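You operate a simulated robot arm through the tools that you are given. There is no shell and no other tool.

The job below is to be done with a simulated robot arm. You get a single attempt, and the scene is never put back.

Task
Bleed the air out of the white housing and stop the pump again.
Fine: inlet lever open before the pump starts; bleed till water comes, then shut the knob.

The check looks at the end state, three seconds after you hand in, the way a careful person would. Anything else that was tipped, shoved, dropped, spilled or broken makes it a failure.

Robot
A 7-joint arm with a two-finger parallel gripper, fixed in place. Base frame: the origin is at the foot of the arm, x ahead of it, y to its left, z up. Lengths are in m, angles in rad, forces in N, time in s.
With the tool pointing down near the work surface it reaches from about 0.2 to 0.74 m from the base axis. Its first joint turns from -2.897 to 2.897 rad. Payload 1.57 kg.
The tool frame sits at the grasp point between the pads (the TCP): z along the fingers, y along the line on which they close. The tips reach 0.03 m beyond it. Largest opening 0.11 m; finger width 0.024, thickness 0.012; the body of the gripper, 0.048 by 0.112 m, starts 0.078 m behind the TCP.
Orientation is that of the tool frame in the base frame, as a unit quaternion [x, y, z, w]. With the fingers straight down and closing along the base's y, the tool's x points along the base's -x, its y along +y and its z along -z.

Tools
- The arm moves only by the tool drive_tool. Its argument "deltas" is a list of rows, each an object (a shift or turn left out is 0, a gripper value left out holds the last) with "gripper": the opening, from 0 (shut) to 1 (fully open); "slide": the shift along the tool's x, y, z in units of 20 mm (1.0 is 20 mm), a list of three; "angular": the turn, a rotation vector about the tool's x, y, z in units of 6 degrees (1.0 is 6 degrees), a list of three. In form: [{"gripper": gripper, "slide": [dx, dy, dz], "angular": [ax, ay, az]}, ...]. A call has 1 to 20 rows; each row shifts and turns the commanded pose from where the row before left it, along the tool's axes as they then stand. A call with a number of a shift or a turn outside -1 to 1 is refused whole. Rows are played at 5 a second. More than 0.05 m and 0.15 rad between two rows, or a gripper value outside its range, and nothing of the call is played. A pose out of reach is approached as far as the arm can. The call stops where the force on the tool passes 90 N (or 10 N more than at its start, if that is more) or the arm is blocked; 0.2 s more then pass. The fingers move at their own pace (about 0.045 m/s each) and stop on an object; they squeeze with about 34 N. The grip force told is the motor's: it shows also when the fingers shut on nothing. Time passes only in rows, and 0.2 s behind the last, so rows that do not move let the fingers close. It gives the time, the measured TCP pose, the force on the tool (base axes), the opening and the grip force at its end, in the units of the frame above (readings bear some noise), with the torque about the TCP (base axes, N m) and any sound that the robot's microphone picked up.
- Cameras (640 x 400 px; columns grow to the right, rows downward): "scene" is fixed at [0.0518, 0.6498, 1.7219]; the picture's right is [-0.78, -0.63, 0.00], its down [-0.46, 0.56, -0.69] and it looks along [0.44, -0.54, -0.72] (base axes); focal length 324 px, centre (320, 200). "wrist" rides on the gripper at [0.07, 0.016, -0.141] in the tool frame; the picture's right is [-0.23, 0.97, 0.00], its down [-0.85, -0.20, -0.48] and it looks along [-0.47, -0.11, 0.88] (tool axes); focal length 222 px, centre (320, 200).
- capture(camera): a new picture of that camera. No time passes.
- raise_lower(by): slides the trunk up (or, below 0, down) by that many m; the arm rides with it, the base frame stays. It gives what a move gives, with no picture.
- pixel_to_xyz(camera, pixels): for up to 12 pixels [column, row] of the newest picture of that camera ("zoom" is the newest enlarged one), the place [x, y, z] in the base frame of the surface seen there, good to about 0.002 m. No time passes.
- enlarge(camera, box): a new picture of the part [left, top, right, bottom] of that camera's present view, enlarged. No time passes.
- sign_off(): hands the job in; it is judged then, once.

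Open the gripper and draw the arm clear of the work before you hand the job in, unless the task says otherwise.

The tools are called after "Request:" by a JSON object that holds its "op" and its "data". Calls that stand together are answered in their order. drive_tool: Moves the arm, as the interface text tells. Its arguments: {"type":"object","properties":{"deltas":{"type":"array"}},"required":["deltas"]} The other tools are called the same way: raise_lower (by) slides the trunk up or down; capture (camera) takes a picture; pixel_to_xyz (camera, pixels) gives the place of the surface under pixels of a picture; enlarge (camera, box) takes an enlarged picture of a part of a camera's view; sign_off () hands the job in.

At the start:

```text
clock: 0.0
tcp_pos: [0.3504, 0.2086, 1.3646]
ee_rot: [-0.001, 1.0, 0.001, 0.0]
force: [-0.8, -0.5, -0.1]
wrist_torque: [-0.01, 0.0, 0.02]
opening: 0.1098
finger_force: 0.1
trunk travel left (down, up): [-0.525, 0.065]
```

scene: 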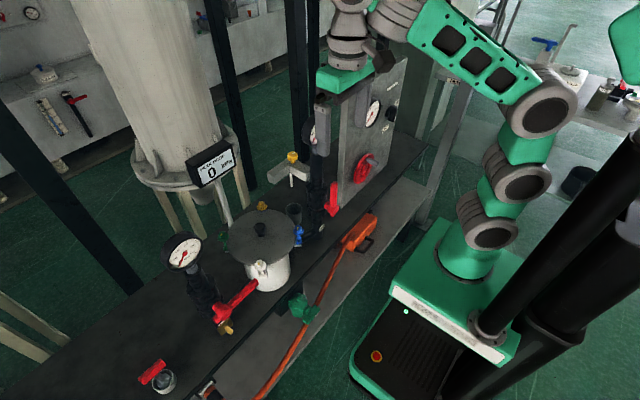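
wrist: 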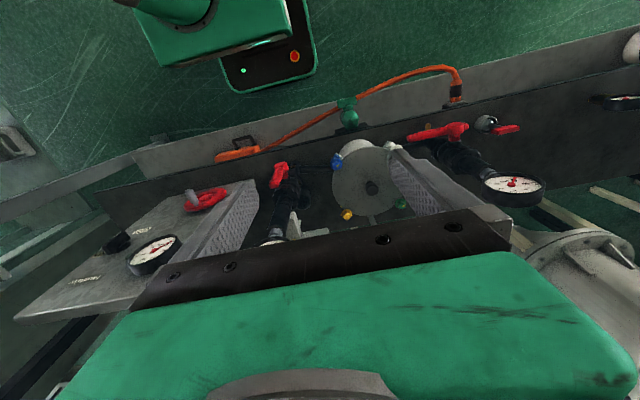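

I start by looking at the housing and its fittings around pixel (260, 240) in the scene view, enlarged, before moving anything.

Request:
{"op": "enlarge", "data": {"camera": "scene", "box": [160, 190, 340, 340]}}

Request:
{"op": "enlarge", "data": {"camera": "scene", "box": [260, 60, 420, 260]}}

Request:
{"op": "enlarge", "data": {"camera": "wrist", "box": [180, 60, 560, 260]}}

```text
2.67 times, centred on (250, 265) of scene
```

zoom: 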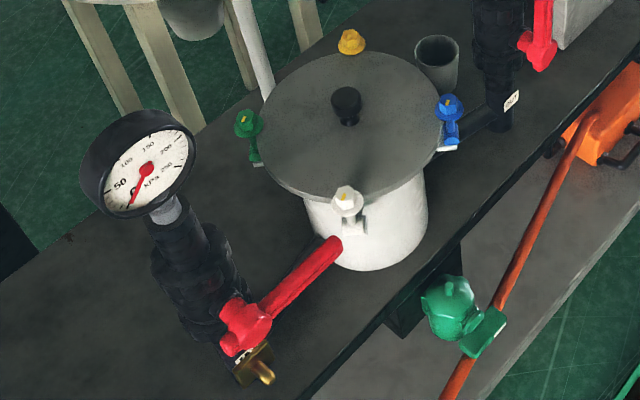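

```text
2.00 times, centred on (340, 160) of scene
```

zoom: 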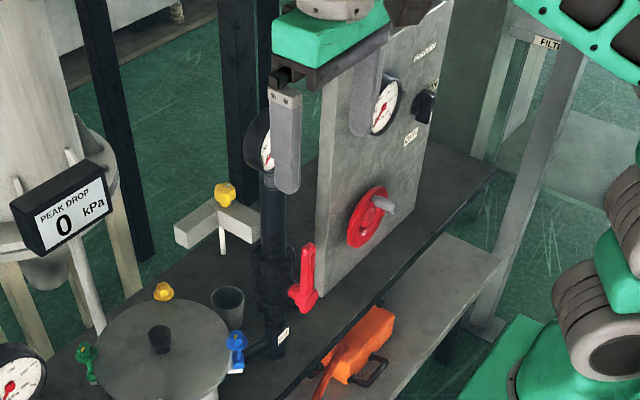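

```text
1.68 times, centred on (370, 160) of wrist
```

zoom: 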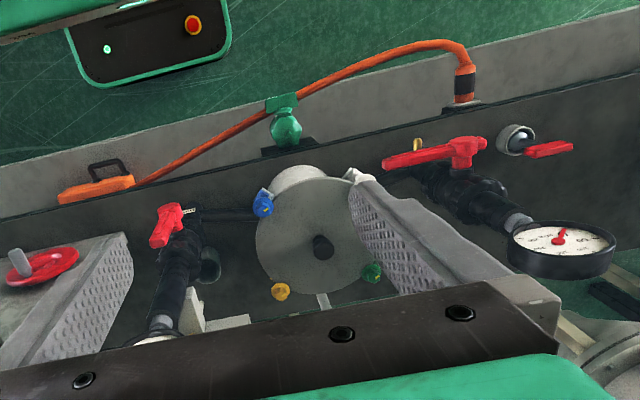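

The views show several red levers, coloured knobs on the housing and a panel with labels. I enlarge the labels to tell inlet, outlet and pump apart.

Request:
{"op": "enlarge", "data": {"camera": "scene", "box": [285, 200, 335, 240]}}

Request:
{"op": "enlarge", "data": {"camera": "scene", "box": [350, 60, 430, 140]}}

Request:
{"op": "enlarge", "data": {"camera": "scene", "box": [195, 280, 265, 345]}}

Request:
{"op": "enlarge", "data": {"camera": "scene", "box": [120, 340, 240, 400]}}

Request:
{"op": "enlarge", "data": {"camera": "scene", "box": [220, 190, 320, 290]}}

Request:
{"op": "enlarge", "data": {"camera": "scene", "box": [340, 280, 480, 400]}}

```text
10.00 times, centred on (310, 220) of scene
```

zoom: 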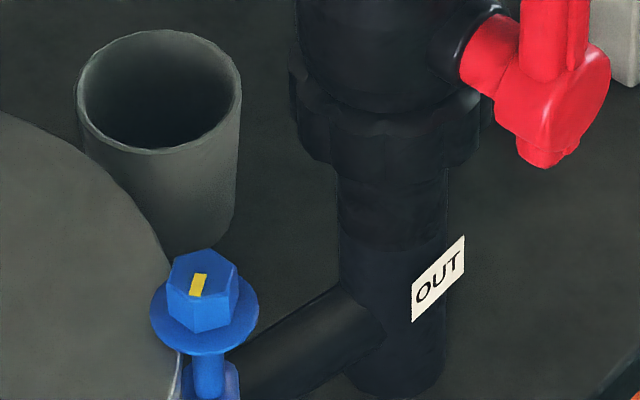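

```text
5.00 times, centred on (390, 100) of scene
```

zoom: 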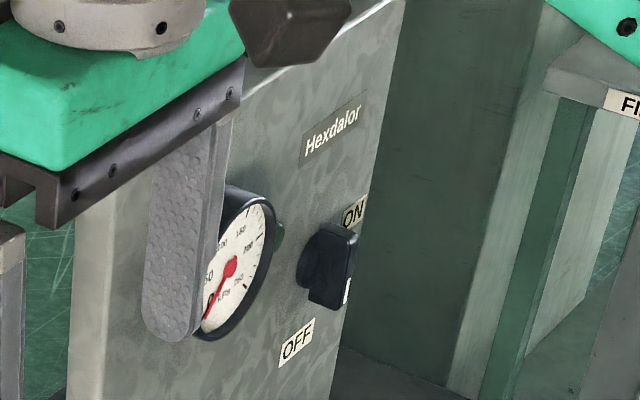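

```text
6.15 times, centred on (230, 312) of scene
```

zoom: 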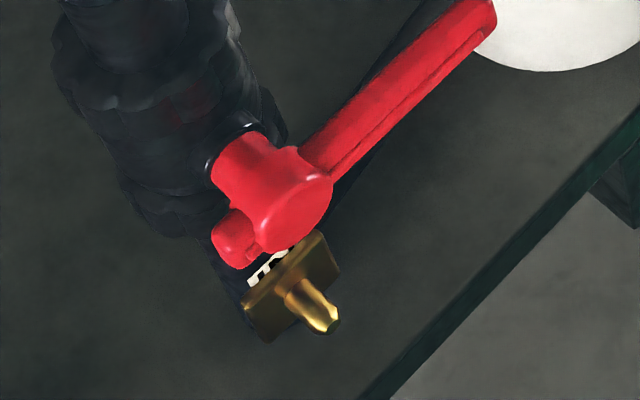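

```text
5.33 times, centred on (180, 370) of scene
```

zoom: 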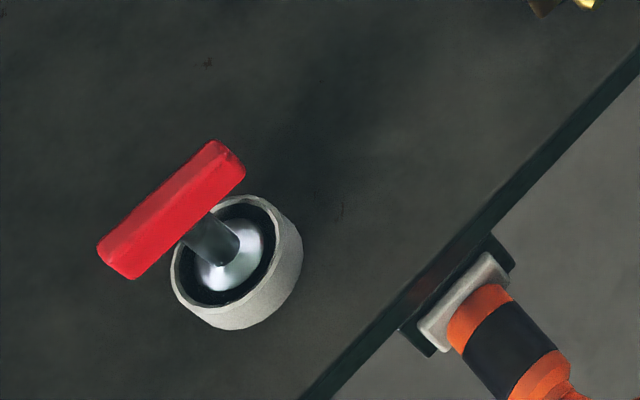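

```text
4.00 times, centred on (270, 240) of scene
```

zoom: 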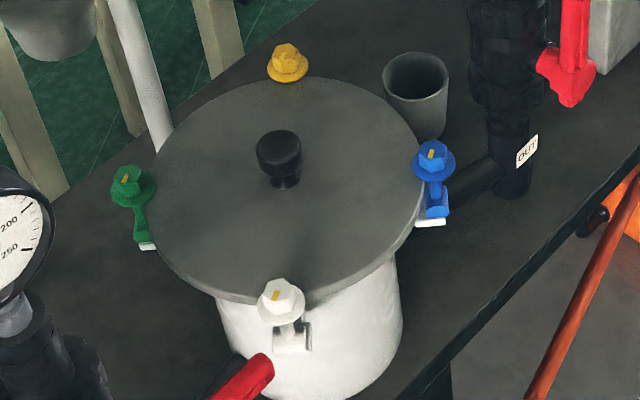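

```text
3.33 times, centred on (410, 340) of scene
```

zoom: 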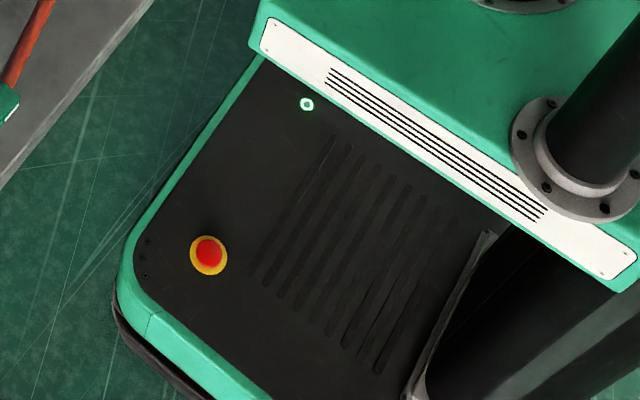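

The outlet pipe is labelled OUT, and the panel has a rotary switch with ON/OFF. I fetch positions of the main parts from the scene view and take closer looks at the yellow-topped bracket and the IN label.

Request:
{"op": "capture", "data": {"camera": "scene"}}

Request:
{"op": "pixel_to_xyz", "data": {"camera": "scene", "pixels": [[262, 228], [292, 157], [262, 206], [298, 230], [231, 237], [262, 264], [333, 200], [328, 215], [222, 314], [252, 288], [365, 168], [392, 111]]}}

Request:
{"op": "pixel_to_xyz", "data": {"camera": "scene", "pixels": [[375, 113], [186, 254], [155, 372], [228, 328], [294, 214], [304, 307], [270, 235], [200, 330], [220, 170], [150, 330], [360, 230], [310, 330]]}}

Request:
{"op": "enlarge", "data": {"camera": "scene", "box": [260, 140, 340, 190]}}

Request:
{"op": "enlarge", "data": {"camera": "scene", "box": [270, 280, 340, 330]}}

Request:
{"op": "enlarge", "data": {"camera": "scene", "box": [180, 135, 250, 200]}}

```text
taken
```

scene: 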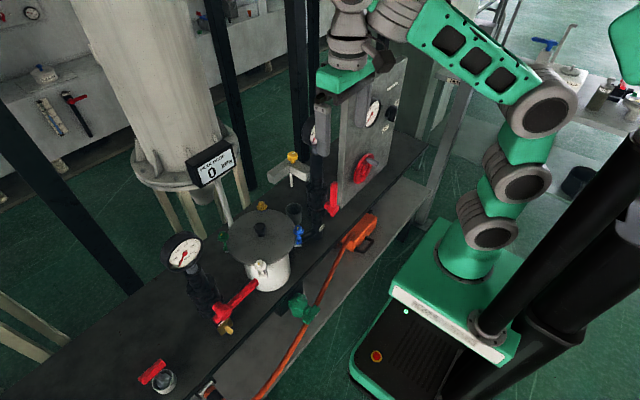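

```text
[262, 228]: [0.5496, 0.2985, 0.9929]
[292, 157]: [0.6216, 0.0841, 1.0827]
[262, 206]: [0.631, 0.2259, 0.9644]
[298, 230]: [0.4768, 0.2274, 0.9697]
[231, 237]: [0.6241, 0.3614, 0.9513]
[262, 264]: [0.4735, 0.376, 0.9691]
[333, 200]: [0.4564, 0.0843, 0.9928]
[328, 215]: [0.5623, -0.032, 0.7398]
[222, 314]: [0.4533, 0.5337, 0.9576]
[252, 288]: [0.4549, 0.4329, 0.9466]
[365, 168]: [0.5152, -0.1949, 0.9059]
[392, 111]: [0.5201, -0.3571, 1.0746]
```

```text
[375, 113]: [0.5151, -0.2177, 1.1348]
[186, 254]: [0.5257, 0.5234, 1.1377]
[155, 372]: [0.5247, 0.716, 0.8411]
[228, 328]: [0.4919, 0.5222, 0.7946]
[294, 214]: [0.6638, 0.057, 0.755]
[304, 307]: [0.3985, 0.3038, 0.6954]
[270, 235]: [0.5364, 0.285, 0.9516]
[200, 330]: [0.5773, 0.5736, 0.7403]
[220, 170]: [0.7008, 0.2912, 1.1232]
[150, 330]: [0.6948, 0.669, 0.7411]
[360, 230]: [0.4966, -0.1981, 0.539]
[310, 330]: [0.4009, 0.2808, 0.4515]
```

```text
8.00 times, centred on (300, 165) of scene
```

zoom: 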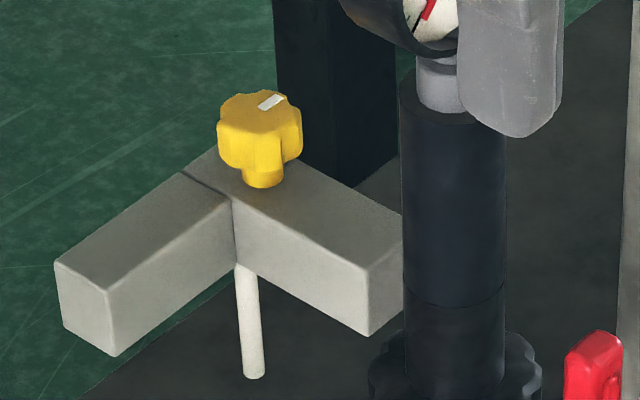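

```text
8.00 times, centred on (305, 305) of scene
```

zoom: 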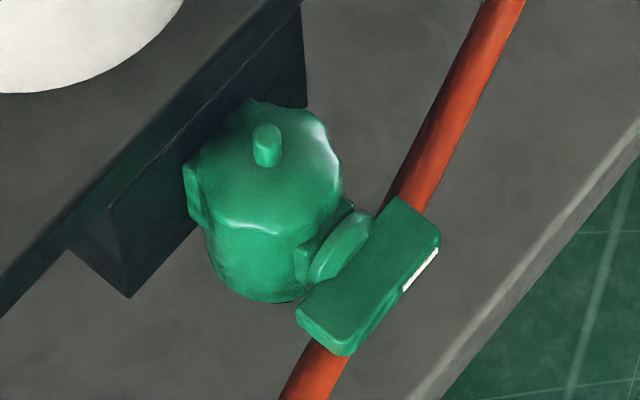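

```text
6.15 times, centred on (215, 168) of scene
```

zoom: 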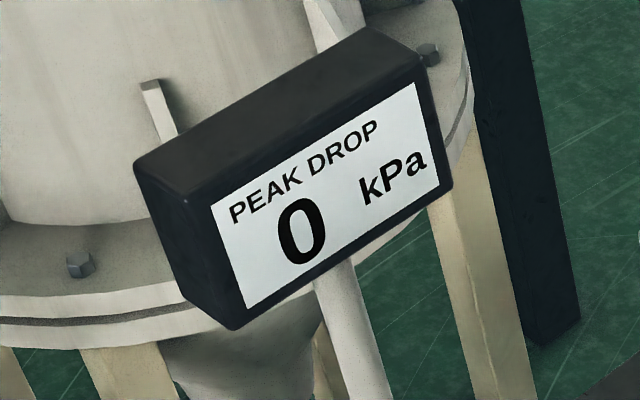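

The yellow lobed knob sits on a white block with a thin down-tube next to the cup, while four hex-topped fittings ring the lid. I check more labels, the switch and the tube/cup in detail.

Request:
{"op": "enlarge", "data": {"camera": "scene", "box": [420, 60, 500, 110]}}

Request:
{"op": "enlarge", "data": {"camera": "scene", "box": [160, 220, 220, 280]}}

Request:
{"op": "enlarge", "data": {"camera": "scene", "box": [320, 140, 400, 220]}}

Request:
{"op": "enlarge", "data": {"camera": "wrist", "box": [240, 130, 420, 260]}}

Request:
{"op": "enlarge", "data": {"camera": "wrist", "box": [60, 170, 260, 300]}}

Request:
{"op": "enlarge", "data": {"camera": "wrist", "box": [400, 80, 580, 220]}}

```text
8.00 times, centred on (460, 85) of scene
```

zoom: 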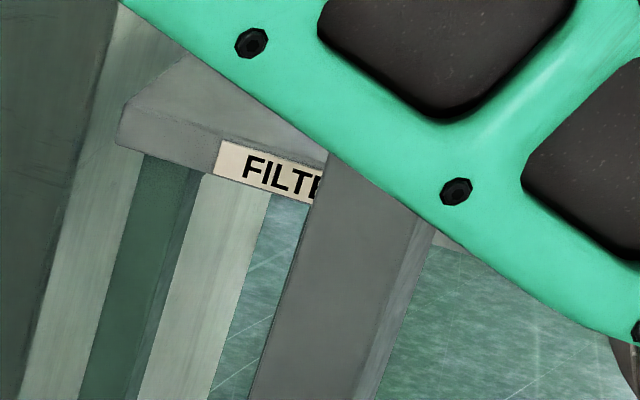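

```text
6.67 times, centred on (190, 250) of scene
```

zoom: 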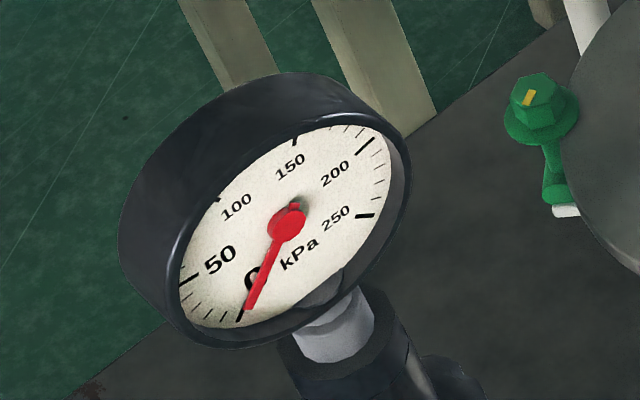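

```text
5.00 times, centred on (360, 180) of scene
```

zoom: 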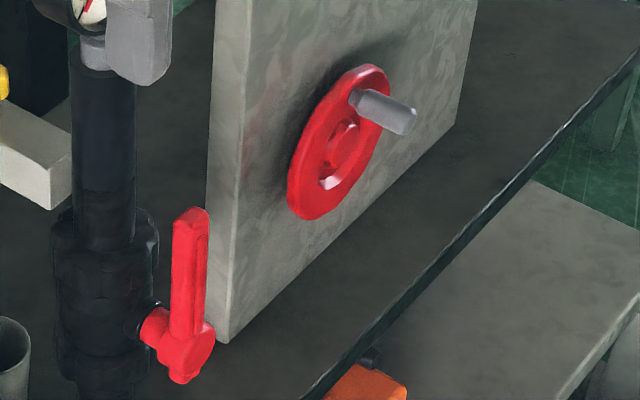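

```text
3.08 times, centred on (330, 195) of wrist
```

zoom: 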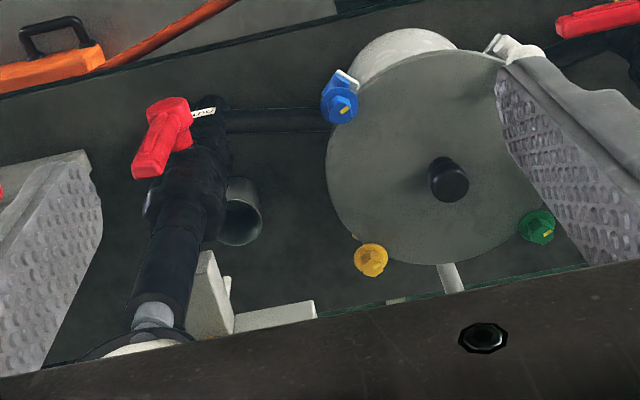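

```text
3.08 times, centred on (160, 235) of wrist
```

zoom: 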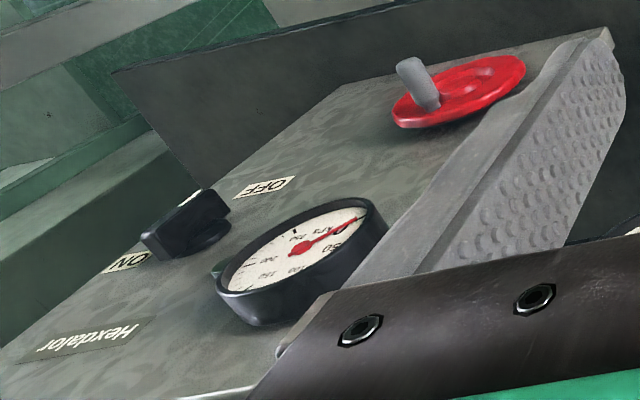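

```text
2.86 times, centred on (490, 150) of wrist
```

zoom: 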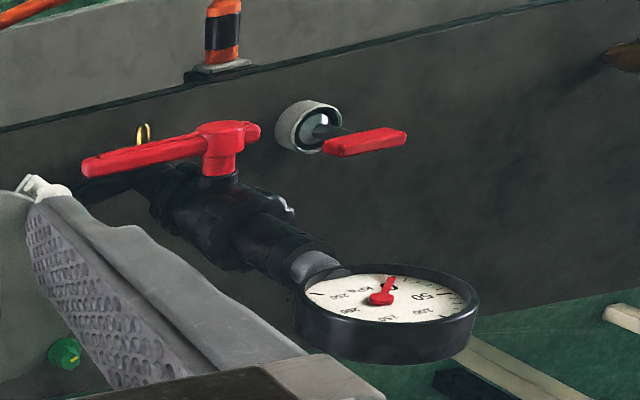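

I query the geometry of the white L-shaped block, its tube and the cup, to see what the yellow knob belongs to.

Request:
{"op": "pixel_to_xyz", "data": {"camera": "scene", "pixels": [[270, 182], [280, 173], [289, 166], [298, 165], [307, 178], [305, 170], [291, 177], [291, 186], [292, 155], [293, 160], [293, 205], [291, 209]]}}

Request:
{"op": "pixel_to_xyz", "data": {"camera": "scene", "pixels": [[333, 185], [331, 210], [320, 205], [318, 170], [340, 130], [346, 200], [365, 155], [375, 165], [356, 183], [384, 107], [394, 116], [388, 105]]}}

Request:
{"op": "enlarge", "data": {"camera": "scene", "box": [370, 70, 420, 120]}}

```text
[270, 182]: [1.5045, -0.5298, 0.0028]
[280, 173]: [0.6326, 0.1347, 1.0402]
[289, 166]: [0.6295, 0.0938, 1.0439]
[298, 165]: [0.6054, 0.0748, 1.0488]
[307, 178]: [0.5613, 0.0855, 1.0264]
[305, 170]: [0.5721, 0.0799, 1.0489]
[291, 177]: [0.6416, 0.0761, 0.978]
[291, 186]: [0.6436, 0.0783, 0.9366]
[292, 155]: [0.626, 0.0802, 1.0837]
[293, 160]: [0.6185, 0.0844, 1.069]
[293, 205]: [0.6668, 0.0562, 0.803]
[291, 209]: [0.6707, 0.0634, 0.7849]
```

```text
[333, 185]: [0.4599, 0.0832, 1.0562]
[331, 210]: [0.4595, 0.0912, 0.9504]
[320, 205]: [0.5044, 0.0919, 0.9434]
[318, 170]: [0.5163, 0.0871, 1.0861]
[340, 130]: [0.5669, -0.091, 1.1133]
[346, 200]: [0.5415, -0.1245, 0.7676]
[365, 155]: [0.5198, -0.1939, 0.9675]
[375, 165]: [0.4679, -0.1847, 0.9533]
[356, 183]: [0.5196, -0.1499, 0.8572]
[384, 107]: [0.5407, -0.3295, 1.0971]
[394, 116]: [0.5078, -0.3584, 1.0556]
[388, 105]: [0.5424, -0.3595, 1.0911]
```

```text
8.00 times, centred on (395, 95) of scene
```

zoom: 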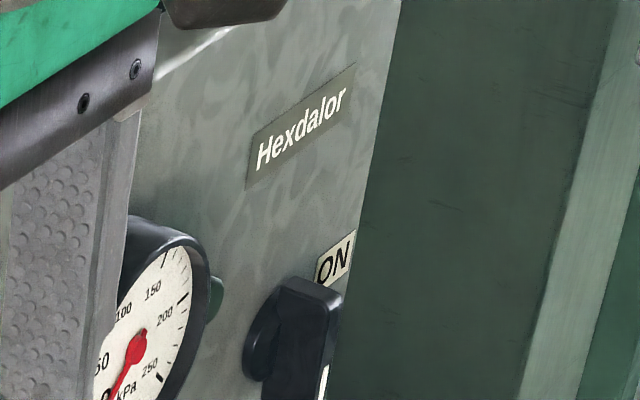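

The yellow lobed knob is on an arm off the OUT pipe with a tube dripping down to the cup, so it is the bleed. I check the green valve under the bench and the lid fittings in the wrist view.

Request:
{"op": "enlarge", "data": {"camera": "wrist", "box": [310, 80, 390, 140]}}

Request:
{"op": "enlarge", "data": {"camera": "wrist", "box": [320, 130, 420, 230]}}

Request:
{"op": "enlarge", "data": {"camera": "wrist", "box": [200, 120, 280, 180]}}

```text
6.67 times, centred on (350, 110) of wrist
```

zoom: 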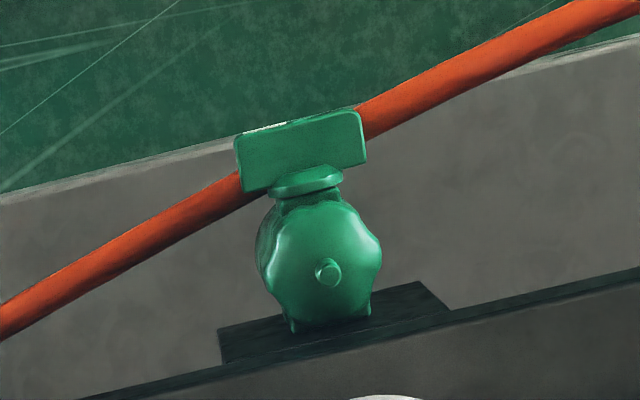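

```text
4.00 times, centred on (370, 180) of wrist
```

zoom: 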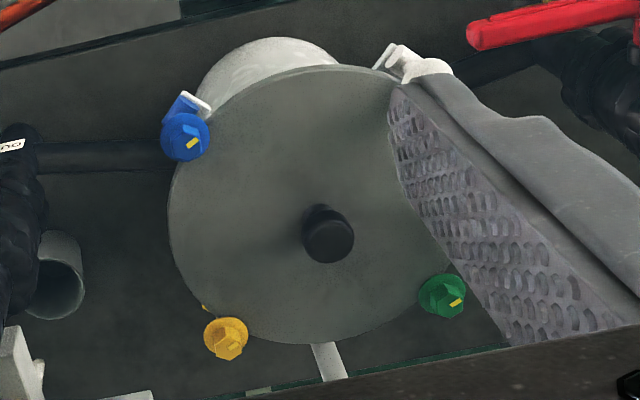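

```text
6.67 times, centred on (240, 150) of wrist
```

zoom: 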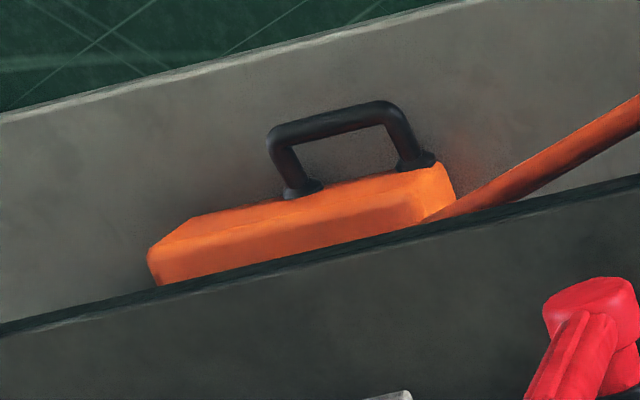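

Everything is still. I tilt the tool forward about its y axis in free space at z 1.36, far above the bench, so the wrist camera sees the fittings from the front.

Request:
{"op": "drive_tool", "data": {"deltas": [{"slide": [0.5, 0, 0], "angular": [0, -1, 0], "gripper": 1}, {"slide": [0.5, 0, 0], "angular": [0, -1, 0]}, {"slide": [0.5, 0, 0], "angular": [0, -1, 0]}, {"slide": [0.5, 0, 0], "angular": [0, -1, 0]}, {"slide": [0.5, 0, 0], "angular": [0, -1, 0]}, {"slide": [0, 0, 0], "angular": [0, -1, 0]}, {"slide": [0, 0, 0], "angular": [0, -1, 0]}]}}

Request:
{"op": "capture", "data": {"camera": "wrist"}}

Request:
{"op": "capture", "data": {"camera": "scene"}}

```text
clock: 1.6
tcp_pos: [0.3012, 0.2079, 1.3564]
ee_rot: [0.001, 0.951, 0.0, 0.309]
force: [0.0, -0.2, -0.7]
wrist_torque: [0.01, 0.01, -0.03]
opening: 0.1098
finger_force: 0.0
out of reach, approached as far as the arm can: row 7
trunk travel left (down, up): [-0.525, 0.065]
```

```text
taken
```

wrist: 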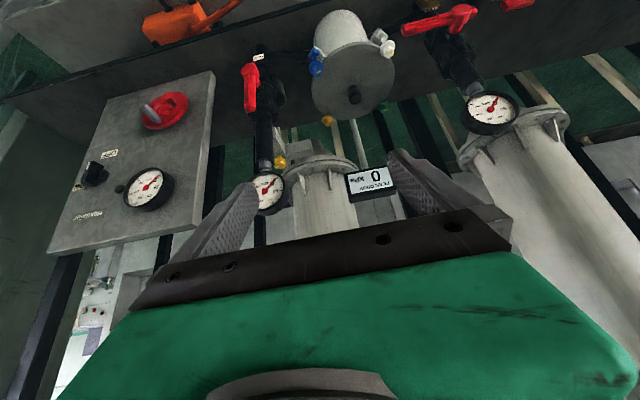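

```text
taken
```

scene: 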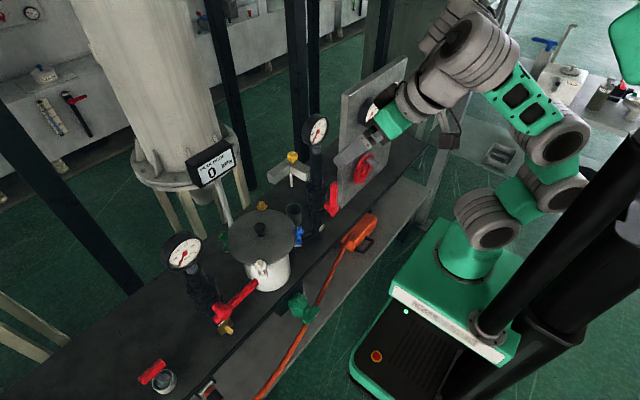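

The view now shows the panel, OUT gauge and bleed fitting. I enlarge the wrist view around the panel (130, 150), the lid (350, 70) and the yellow bleed knob (280, 162).

Request:
{"op": "enlarge", "data": {"camera": "wrist", "box": [40, 60, 220, 240]}}

Request:
{"op": "enlarge", "data": {"camera": "wrist", "box": [230, 40, 340, 220]}}

Request:
{"op": "enlarge", "data": {"camera": "wrist", "box": [290, 0, 520, 140]}}

Request:
{"op": "enlarge", "data": {"camera": "scene", "box": [270, 105, 350, 225]}}

```text
2.22 times, centred on (130, 150) of wrist
```

zoom: 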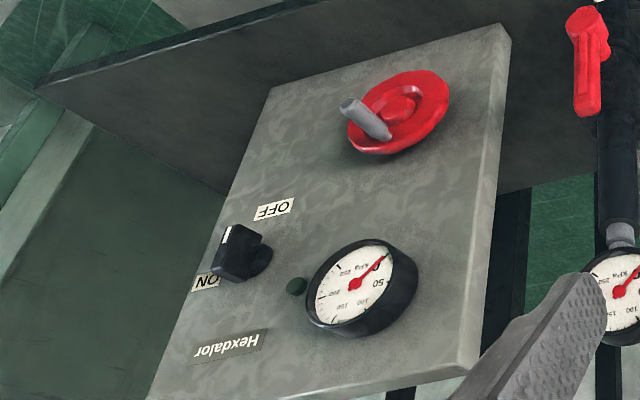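

```text
2.22 times, centred on (285, 130) of wrist
```

zoom: 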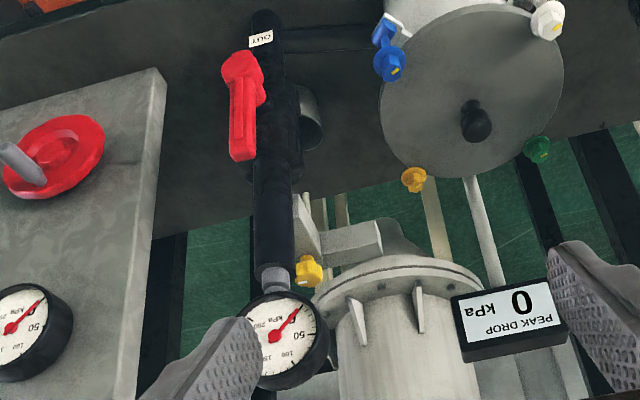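

```text
2.78 times, centred on (405, 70) of wrist
```

zoom: 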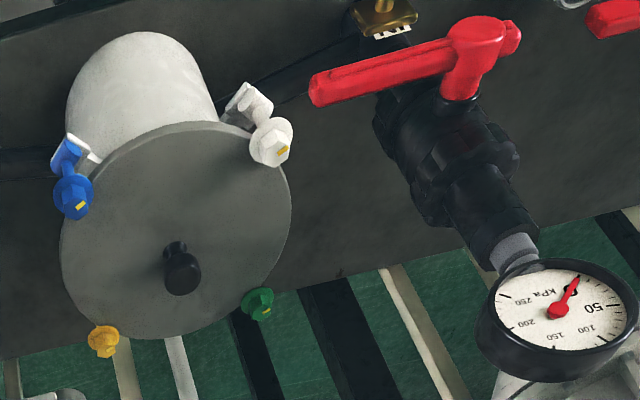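

```text
3.33 times, centred on (310, 165) of scene
```

zoom: 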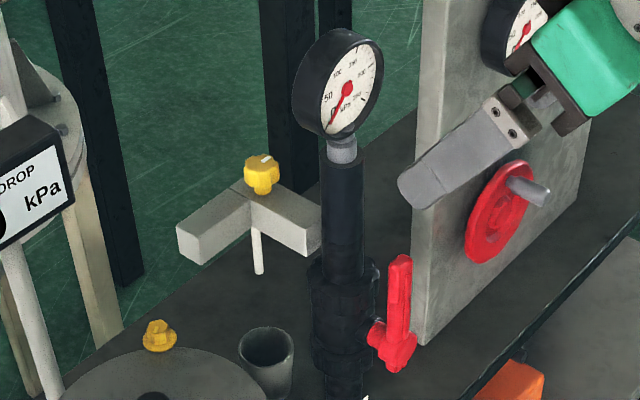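

I take a tight enlargement of the rotary switch near wrist pixel (97, 172) and sample its surface to get its orientation.

Request:
{"op": "enlarge", "data": {"camera": "wrist", "box": [70, 140, 140, 220]}}

Request:
{"op": "pixel_to_xyz", "data": {"camera": "wrist", "pixels": [[97, 172], [103, 178], [92, 184], [118, 154], [84, 187], [123, 187], [150, 188], [165, 110], [95, 215], [201, 80], [190, 230], [60, 240]]}}

```text
5.00 times, centred on (105, 180) of wrist
```

zoom: 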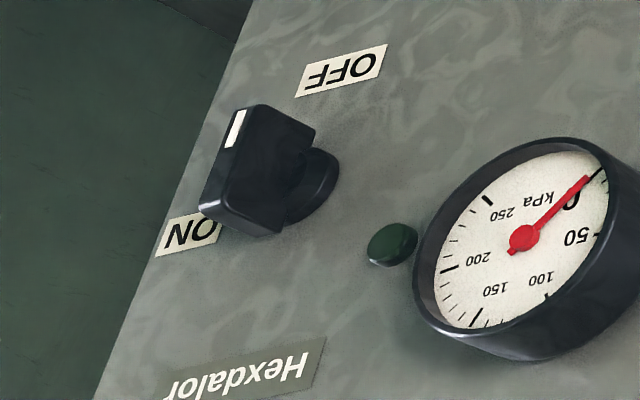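

```text
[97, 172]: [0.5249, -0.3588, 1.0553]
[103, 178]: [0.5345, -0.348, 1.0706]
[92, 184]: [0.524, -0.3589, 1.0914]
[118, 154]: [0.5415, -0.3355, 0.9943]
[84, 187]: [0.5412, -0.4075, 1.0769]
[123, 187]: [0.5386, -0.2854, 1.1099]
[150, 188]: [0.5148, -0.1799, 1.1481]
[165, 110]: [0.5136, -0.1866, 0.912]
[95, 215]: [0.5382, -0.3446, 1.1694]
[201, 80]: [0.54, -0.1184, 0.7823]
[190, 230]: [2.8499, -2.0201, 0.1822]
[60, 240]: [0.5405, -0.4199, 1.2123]
```

The switch bar stands vertical with its white pointer down toward OFF at wrist (118,154), and ON is to its right (−y side). Now I sample the IN lever, the vessel edge and the bleed knob from this view.

Request:
{"op": "pixel_to_xyz", "data": {"camera": "wrist", "pixels": [[404, 30], [415, 27], [430, 22], [445, 18], [459, 12], [470, 10], [455, 30], [462, 55], [470, 75], [490, 110], [386, 48], [378, 35]]}}

Request:
{"op": "enlarge", "data": {"camera": "wrist", "box": [250, 110, 310, 215]}}

Request:
{"op": "enlarge", "data": {"camera": "wrist", "box": [380, 0, 500, 75]}}

```text
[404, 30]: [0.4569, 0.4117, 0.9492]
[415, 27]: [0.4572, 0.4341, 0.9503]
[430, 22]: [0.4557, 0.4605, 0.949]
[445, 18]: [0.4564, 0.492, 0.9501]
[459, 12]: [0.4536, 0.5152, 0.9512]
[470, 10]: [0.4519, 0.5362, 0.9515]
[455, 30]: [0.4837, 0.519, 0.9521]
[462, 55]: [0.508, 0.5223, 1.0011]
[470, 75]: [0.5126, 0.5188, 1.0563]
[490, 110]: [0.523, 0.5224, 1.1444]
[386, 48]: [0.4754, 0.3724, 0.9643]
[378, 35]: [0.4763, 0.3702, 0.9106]
```

```text
3.81 times, centred on (280, 162) of wrist
```

zoom: 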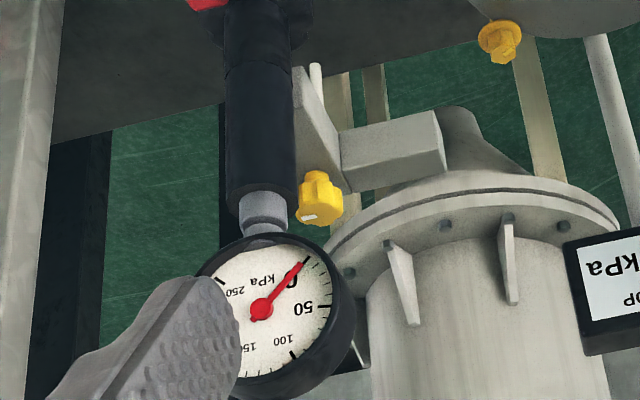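

```text
5.33 times, centred on (440, 38) of wrist
```

zoom: 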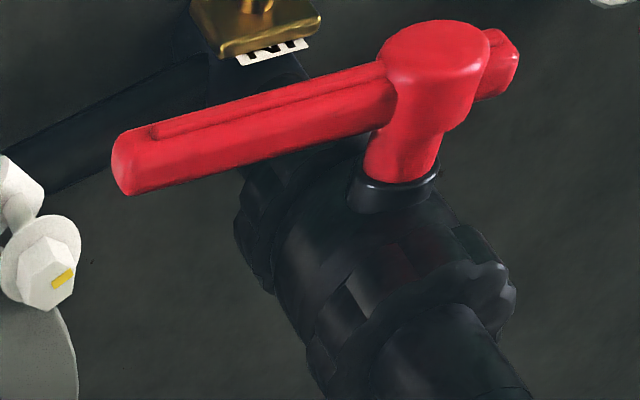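

IN lever runs horizontally from the tip (0.457, 0.41, 0.95) to the pivot near (0.455, 0.522, 0.945); the OUT lever stands upright along its pipe (open). I check the arm's mount height so I can choose the trunk height.

Request:
{"op": "pixel_to_xyz", "data": {"camera": "scene", "pixels": [[470, 262], [465, 225], [445, 285], [400, 320], [430, 310], [490, 235], [525, 185], [555, 115], [480, 340], [333, 240], [355, 232], [310, 120]]}}

Request:
{"op": "enlarge", "data": {"camera": "scene", "box": [290, 100, 340, 150]}}

```text
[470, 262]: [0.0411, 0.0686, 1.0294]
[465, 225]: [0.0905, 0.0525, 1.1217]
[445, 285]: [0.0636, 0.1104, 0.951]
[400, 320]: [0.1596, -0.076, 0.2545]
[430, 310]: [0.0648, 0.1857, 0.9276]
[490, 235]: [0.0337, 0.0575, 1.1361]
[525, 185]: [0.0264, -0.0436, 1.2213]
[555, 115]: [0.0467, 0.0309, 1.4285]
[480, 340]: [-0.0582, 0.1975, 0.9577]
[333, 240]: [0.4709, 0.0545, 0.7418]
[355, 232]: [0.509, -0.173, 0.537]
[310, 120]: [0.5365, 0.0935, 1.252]
```

```text
8.00 times, centred on (315, 125) of scene
```

zoom: 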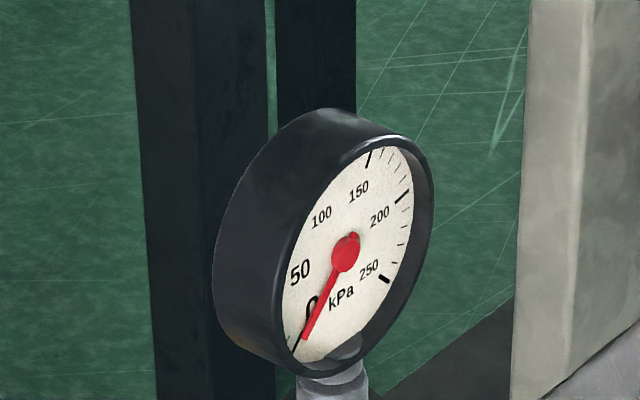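

The arm's mount is at about z 0.95, too high for a forward-pointing tool, so I lower the trunk 0.38 m; the tool tip at x 0.30 stays well in front of the bench edge (x 0.45).

Request:
{"op": "raise_lower", "data": {"by": -0.38}}

Request:
{"op": "capture", "data": {"camera": "scene"}}

Request:
{"op": "capture", "data": {"camera": "wrist"}}

```text
clock: 5.3
tcp_pos: [0.3012, 0.2072, 0.9753]
ee_rot: [0.001, 0.951, 0.0, 0.309]
force: [1.6, 0.1, 0.2]
wrist_torque: [-0.03, -0.01, -0.01]
opening: 0.1098
finger_force: 0.0
trunk travel left (down, up): [-0.145, 0.445]
```

```text
taken
```

scene: 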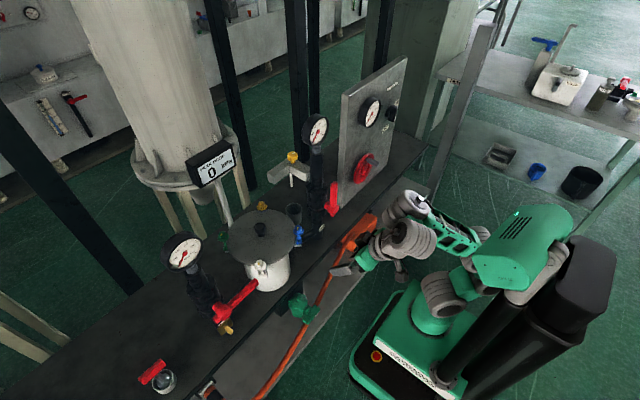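

```text
taken
```

wrist: 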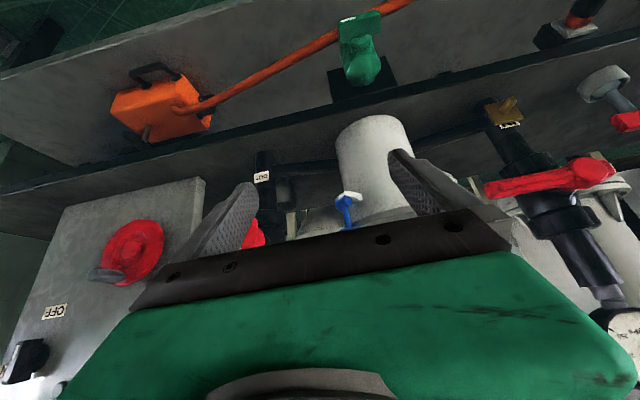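

The arm is clear in front of the bench. I look at the green valve (362, 50) and the switch (25, 360) in the wrist view from this height.

Request:
{"op": "enlarge", "data": {"camera": "wrist", "box": [310, 0, 410, 110]}}

Request:
{"op": "enlarge", "data": {"camera": "wrist", "box": [0, 290, 100, 400]}}

Request:
{"op": "enlarge", "data": {"camera": "wrist", "box": [470, 90, 640, 230]}}

Request:
{"op": "enlarge", "data": {"camera": "scene", "box": [430, 60, 640, 210]}}

```text
3.64 times, centred on (360, 55) of wrist
```

zoom: 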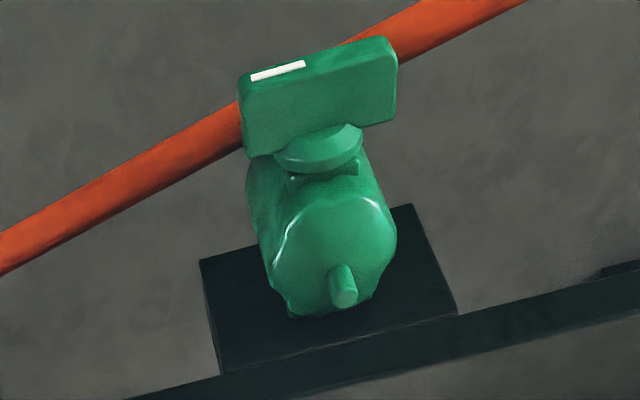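

```text
3.64 times, centred on (50, 345) of wrist
```

zoom: 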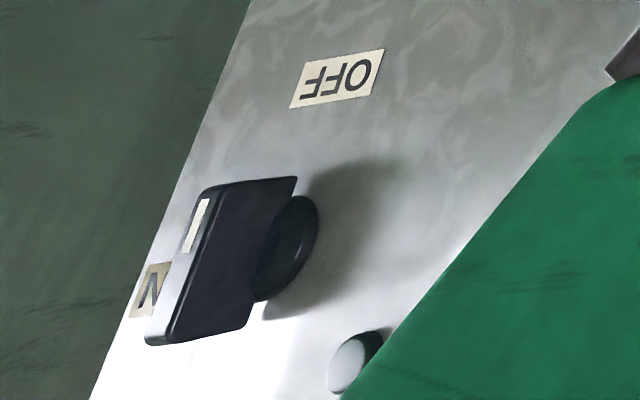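

```text
2.86 times, centred on (555, 160) of wrist
```

zoom: 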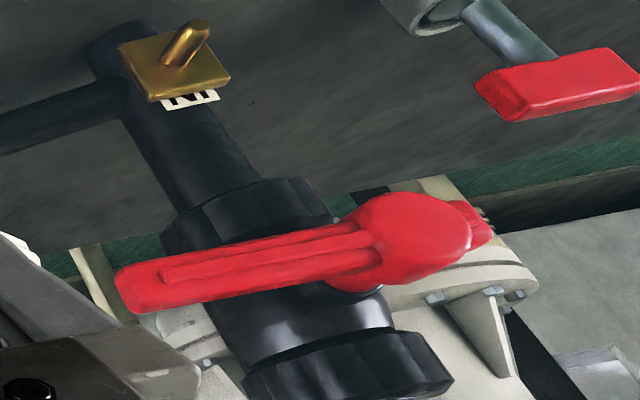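

```text
2.67 times, centred on (535, 135) of scene
```

zoom: 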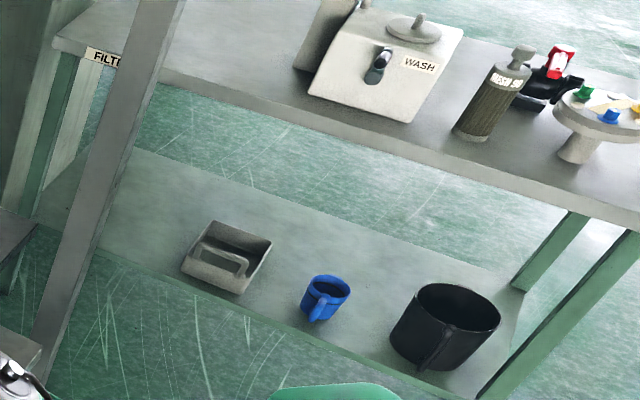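

The lever, switch and tools are clear; the green bar valve and the side bench are not part of this. I shift the open gripper sideways to y≈0.40, still in front of everything at x≈0.35, before tilting it level.

Request:
{"op": "drive_tool", "data": {"deltas": [{"slide": [-0.2, 1, 0.147]}, {"slide": [-0.2, 1, 0.147]}, {"slide": [-0.2, 1, 0.147]}, {"slide": [-0.2, 1, 0.147]}, {"slide": [-0.2, 1, 0.147]}, {"slide": [-0.2, 1, 0.147]}, {"slide": [-0.2, 1, 0.147]}, {"slide": [-0.2, 1, 0.147]}, {"slide": [-0.2, 0.8, 0.147]}, {"slide": [0, 0, 0], "angular": [0, -1, 0]}, {"slide": [0, 0, 0], "angular": [0, -1, 0]}, {"slide": [0, 0, 0], "angular": [0, -1, 0]}]}}

Request:
{"op": "capture", "data": {"camera": "scene"}}

```text
clock: 7.9
tcp_pos: [0.3068, 0.2246, 0.9757]
ee_rot: [0.0, 0.952, 0.002, 0.307]
force: [-0.4, -0.8, -0.5]
wrist_torque: [0.0, -0.01, 0.03]
opening: 0.1099
finger_force: 0.1
out of reach, approached as far as the arm can: row 1, 2, 3, 4, 5, 6, 7, 8, 9, 10, 11, 12
trunk travel left (down, up): [-0.145, 0.445]
```

```text
taken
```

scene: 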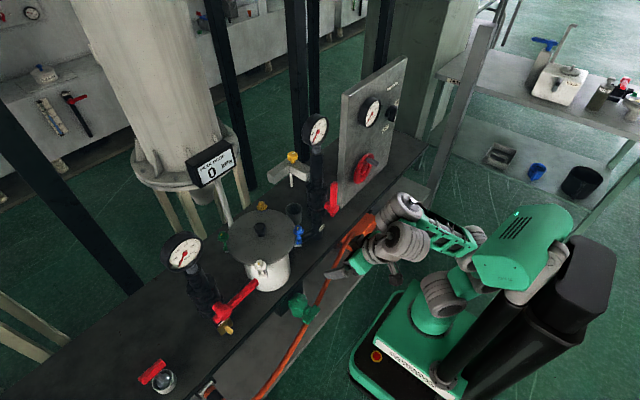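

The arm reports it is at a joint limit and barely moved. I look at the arm's posture closely before trying another way.

Request:
{"op": "enlarge", "data": {"camera": "scene", "box": [310, 170, 510, 350]}}

Request:
{"op": "pixel_to_xyz", "data": {"camera": "scene", "pixels": [[435, 310], [440, 290], [395, 205], [410, 240], [440, 225], [470, 240], [370, 250], [385, 265], [342, 272], [357, 262], [400, 235], [520, 240]]}}

```text
2.22 times, centred on (410, 260) of scene
```

zoom: 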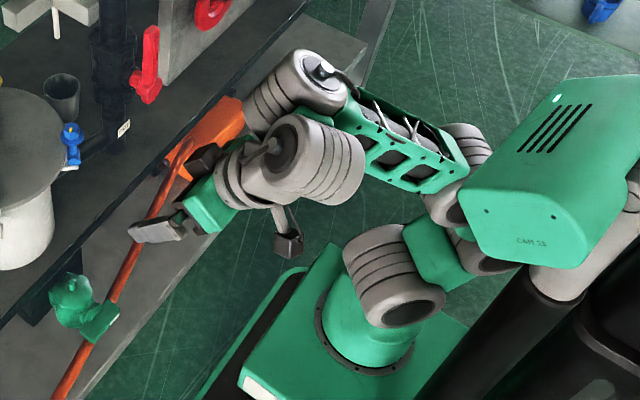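

```text
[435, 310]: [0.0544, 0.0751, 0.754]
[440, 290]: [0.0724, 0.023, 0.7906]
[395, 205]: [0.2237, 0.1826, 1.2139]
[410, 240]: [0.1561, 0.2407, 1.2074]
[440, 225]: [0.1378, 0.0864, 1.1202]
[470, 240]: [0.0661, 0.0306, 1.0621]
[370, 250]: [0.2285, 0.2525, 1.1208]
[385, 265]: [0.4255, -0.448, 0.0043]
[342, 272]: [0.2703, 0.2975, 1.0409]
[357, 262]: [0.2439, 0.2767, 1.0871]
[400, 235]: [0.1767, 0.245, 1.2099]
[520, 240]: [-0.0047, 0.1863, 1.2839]
```

The arm is pinned at a limit in this folded posture. I rotate the tool back to straight down, staying in place in front of the bench, then will try tilting farther out.

Request:
{"op": "drive_tool", "data": {"deltas": [{"angular": [0, 1, 0]}, {"angular": [0, 1, 0]}, {"angular": [0, 1, 0]}, {"angular": [0, 1, 0]}]}}

```text
clock: 8.9
tcp_pos: [0.307, 0.2232, 0.9747]
ee_rot: [-0.001, 0.995, 0.001, 0.101]
force: [-0.6, -0.3, 0.5]
wrist_torque: [-0.01, -0.04, 0.03]
opening: 0.1096
finger_force: 0.0
trunk travel left (down, up): [-0.145, 0.445]
```

The command picks up from the reached pose, now tilted about 12°. I move up and left to about (0.36, 0.40, 1.09), still in front of the bench equipment.

Request:
{"op": "drive_tool", "data": {"deltas": [{"slide": [-0.407, 1, -0.6]}, {"slide": [-0.407, 1, -0.6]}, {"slide": [-0.407, 1, -0.6]}, {"slide": [-0.407, 1, -0.6]}, {"slide": [-0.407, 1, -0.6]}, {"slide": [-0.407, 1, -0.6]}, {"slide": [-0.407, 1, -0.6]}, {"slide": [-0.407, 1, -0.6]}, {"slide": [-0.407, 1, -0.6]}]}}

```text
clock: 10.9
tcp_pos: [0.3322, 0.3236, 1.0216]
ee_rot: [-0.001, 0.995, 0.002, 0.102]
force: [-0.5, -0.6, 0.8]
wrist_torque: [0.01, -0.02, 0.0]
opening: 0.1098
finger_force: 0.1
out of reach, approached as far as the arm can: row 5, 6, 7, 8, 9
trunk travel left (down, up): [-0.145, 0.445]
```

It stopped at y≈0.32. I check the arm's posture in the scene view to see which joint is limiting.

Request:
{"op": "capture", "data": {"camera": "scene"}}

Request:
{"op": "enlarge", "data": {"camera": "scene", "box": [310, 150, 530, 350]}}

```text
taken
```

scene: 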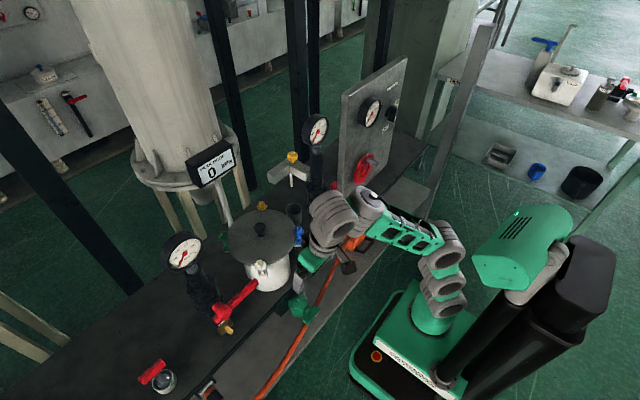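

```text
2.00 times, centred on (420, 250) of scene
```

zoom: 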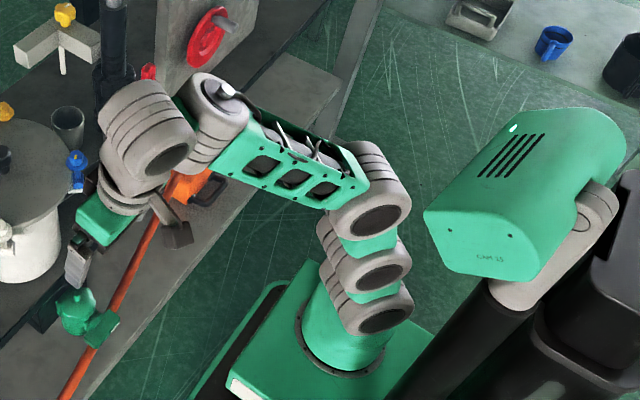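

The wrist may be at a roll limit since the tool heading is fixed while the arm swings left. I test by yawing the tool 30° toward the arm's own direction in free space and then continuing left a little.

Request:
{"op": "drive_tool", "data": {"deltas": [{"angular": [0, 0, -1]}, {"angular": [0, 0, -1]}, {"angular": [0, 0, -1]}, {"angular": [0, 0, -1]}, {"angular": [0, 0, -1]}]}}

```text
clock: 12.1
tcp_pos: [0.3341, 0.3246, 1.0207]
ee_rot: [-0.259, 0.961, -0.025, 0.099]
force: [0.3, 0.0, 0.0]
wrist_torque: [0.0, -0.02, 0.01]
opening: 0.1097
finger_force: 0.0
trunk travel left (down, up): [-0.145, 0.445]
```

The yaw went through without trouble. Now I step left 0.1 m to see whether the limit is gone.

Request:
{"op": "drive_tool", "data": {"deltas": [{"slide": [-0.503, 0.865, 0]}, {"slide": [-0.503, 0.865, 0]}, {"slide": [-0.503, 0.865, 0]}, {"slide": [-0.503, 0.865, 0]}, {"slide": [-0.503, 0.865, 0]}]}}

```text
clock: 13.3
tcp_pos: [0.3225, 0.4076, 0.9854]
ee_rot: [-0.258, 0.961, -0.024, 0.099]
force: [-0.3, 0.0, -0.3]
wrist_torque: [0.0, 0.01, 0.02]
opening: 0.1099
finger_force: 0.1
out of reach, approached as far as the arm can: row 1, 2, 3, 4, 5
trunk travel left (down, up): [-0.145, 0.445]
```

It slid along a boundary (lower z as y grew), so some joint is still saturated. I look again at the arm posture from the scene camera.

Request:
{"op": "enlarge", "data": {"camera": "scene", "box": [290, 150, 530, 350]}}

Request:
{"op": "pixel_to_xyz", "data": {"camera": "zoom", "pixels": [[360, 330], [370, 290], [375, 245], [370, 190], [300, 160], [250, 140], [200, 130], [150, 200], [130, 240], [110, 290], [350, 180], [190, 170]]}}

Request:
{"op": "capture", "data": {"camera": "wrist"}}

```text
2.00 times, centred on (410, 250) of scene
```

zoom: 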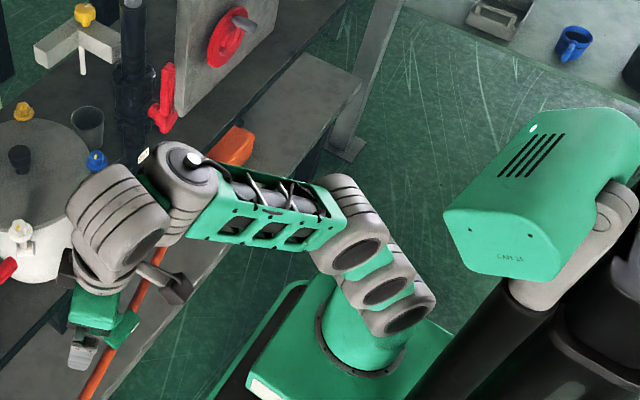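

```text
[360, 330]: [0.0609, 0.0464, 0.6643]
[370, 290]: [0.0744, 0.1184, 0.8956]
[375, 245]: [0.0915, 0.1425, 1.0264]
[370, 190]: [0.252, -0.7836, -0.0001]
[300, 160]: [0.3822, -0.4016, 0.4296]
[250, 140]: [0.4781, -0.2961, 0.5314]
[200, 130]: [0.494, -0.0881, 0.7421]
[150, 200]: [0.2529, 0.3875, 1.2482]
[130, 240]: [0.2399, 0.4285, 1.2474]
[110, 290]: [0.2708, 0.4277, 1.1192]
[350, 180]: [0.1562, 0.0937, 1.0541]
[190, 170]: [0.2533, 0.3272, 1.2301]
```

```text
taken
```

wrist: 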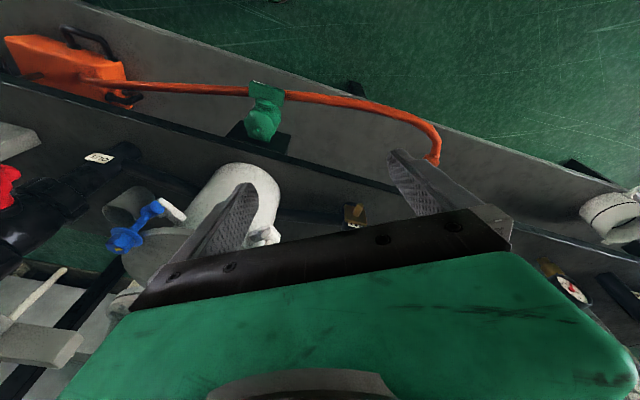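

From the arm link positions (elbow z≈1.05, wrist z≈1.25), the arm was near its upper reach, so the trunk should be higher, not lower. I raise it back 0.38 m and then bring the tool down with the arm itself.

Request:
{"op": "raise_lower", "data": {"by": 0.38}}

Request:
{"op": "drive_tool", "data": {"deltas": [{"slide": [0, 0, 1]}, {"slide": [0, 0, 1]}, {"slide": [0, 0, 1]}, {"slide": [0, 0, 1]}, {"slide": [0, 0, 1]}, {"slide": [0, 0, 1]}, {"slide": [0, 0, 1]}, {"slide": [0, 0, 1]}, {"slide": [0, 0, 1]}, {"slide": [0, 0, 1]}]}}

```text
clock: 16.9
tcp_pos: [0.3224, 0.4086, 1.3639]
ee_rot: [-0.259, 0.961, -0.025, 0.099]
force: [-0.4, 0.2, 0.0]
wrist_torque: [-0.01, 0.01, -0.02]
opening: 0.1099
finger_force: 0.1
trunk travel left (down, up): [-0.525, 0.065]
```

```text
clock: 19.1
tcp_pos: [0.3616, 0.4094, 1.1692]
ee_rot: [-0.258, 0.961, -0.025, 0.099]
force: [0.9, 0.1, 0.5]
wrist_torque: [-0.02, 0.01, 0.0]
opening: 0.1097
finger_force: 0.1
trunk travel left (down, up): [-0.525, 0.065]
```

Good, the arm moves freely now. I undo the yaw and lower toward z≈1.0 at x≈0.34, then tilt stepwise toward horizontal.

Request:
{"op": "drive_tool", "data": {"deltas": [{"angular": [0, 0, 1]}, {"angular": [0, 0, 1]}, {"angular": [0, 0, 1]}, {"angular": [0, 0, 1]}, {"angular": [0, 0, 1]}, {"slide": [0.5, 0, 1]}, {"slide": [0.5, 0, 1]}, {"slide": [0.5, 0, 1]}, {"slide": [0.5, 0, 1]}, {"slide": [0.5, 0, 1]}, {"angular": [0, -1, 0]}, {"angular": [0, -1, 0]}, {"angular": [0, -1, 0]}, {"angular": [0, -1, 0]}, {"angular": [0, -1, 0]}]}}

```text
clock: 22.3
tcp_pos: [0.3139, 0.4376, 1.1967]
ee_rot: [0.0, 0.97, -0.001, 0.245]
force: [0.1, 0.4, -0.3]
wrist_torque: [0.03, 0.0, 0.0]
opening: 0.1101
finger_force: 0.1
out of reach, approached as far as the arm can: row 8, 9, 10, 11, 12, 13, 14, 15
trunk travel left (down, up): [-0.525, 0.065]
```

The limit tracks the tool roll relative to the arm's heading, so I flip the gripper 180° about its own axis (negative turn) here in free space; the fingers are symmetric, and the camera then ends up on the upper side.

Request:
{"op": "drive_tool", "data": {"deltas": [{"angular": [0, 0, -1]}, {"angular": [0, 0, -1]}, {"angular": [0, 0, -1]}, {"angular": [0, 0, -1]}, {"angular": [0, 0, -1]}, {"angular": [0, 0, -1]}, {"angular": [0, 0, -1]}, {"angular": [0, 0, -1]}, {"angular": [0, 0, -1]}, {"angular": [0, 0, -1]}, {"angular": [0, 0, -1]}, {"angular": [0, 0, -1]}, {"angular": [0, 0, -1]}, {"angular": [0, 0, -1]}, {"angular": [0, 0, -1]}]}}

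Request:
{"op": "drive_tool", "data": {"deltas": [{"angular": [0, 0, -1]}, {"angular": [0, 0, -1]}, {"angular": [0, 0, -1]}, {"angular": [0, 0, -1]}, {"angular": [0, 0, -1]}, {"angular": [0, 0, -1]}, {"angular": [0, 0, -1]}, {"angular": [0, 0, -1]}, {"angular": [0, 0, -1]}, {"angular": [0, 0, -1]}, {"angular": [0, 0, -1]}, {"angular": [0, 0, -1]}, {"angular": [0, 0, -1]}, {"angular": [0, 0, -1]}, {"angular": [0, 0, -1]}]}}

```text
clock: 25.5
tcp_pos: [0.3122, 0.4371, 1.1954]
ee_rot: [0.686, -0.685, 0.174, -0.17]
force: [-0.4, -0.1, -0.4]
wrist_torque: [0.01, -0.02, -0.03]
opening: 0.1101
finger_force: 0.2
trunk travel left (down, up): [-0.525, 0.065]
```

```text
clock: 26.6
tcp_pos: [0.3119, 0.4394, 1.1946]
ee_rot: [0.814, -0.528, 0.203, -0.132]
force: [12.0, 8.7, -13.9]
wrist_torque: [-0.48, 1.15, 0.37]
opening: 0.11
finger_force: 0.1
trunk travel left (down, up): [-0.525, 0.065]
stopped in row 5: the force on the tool passed its limit at 91 N (the readings are from after the stop); the commanded pose is now the measured one
```

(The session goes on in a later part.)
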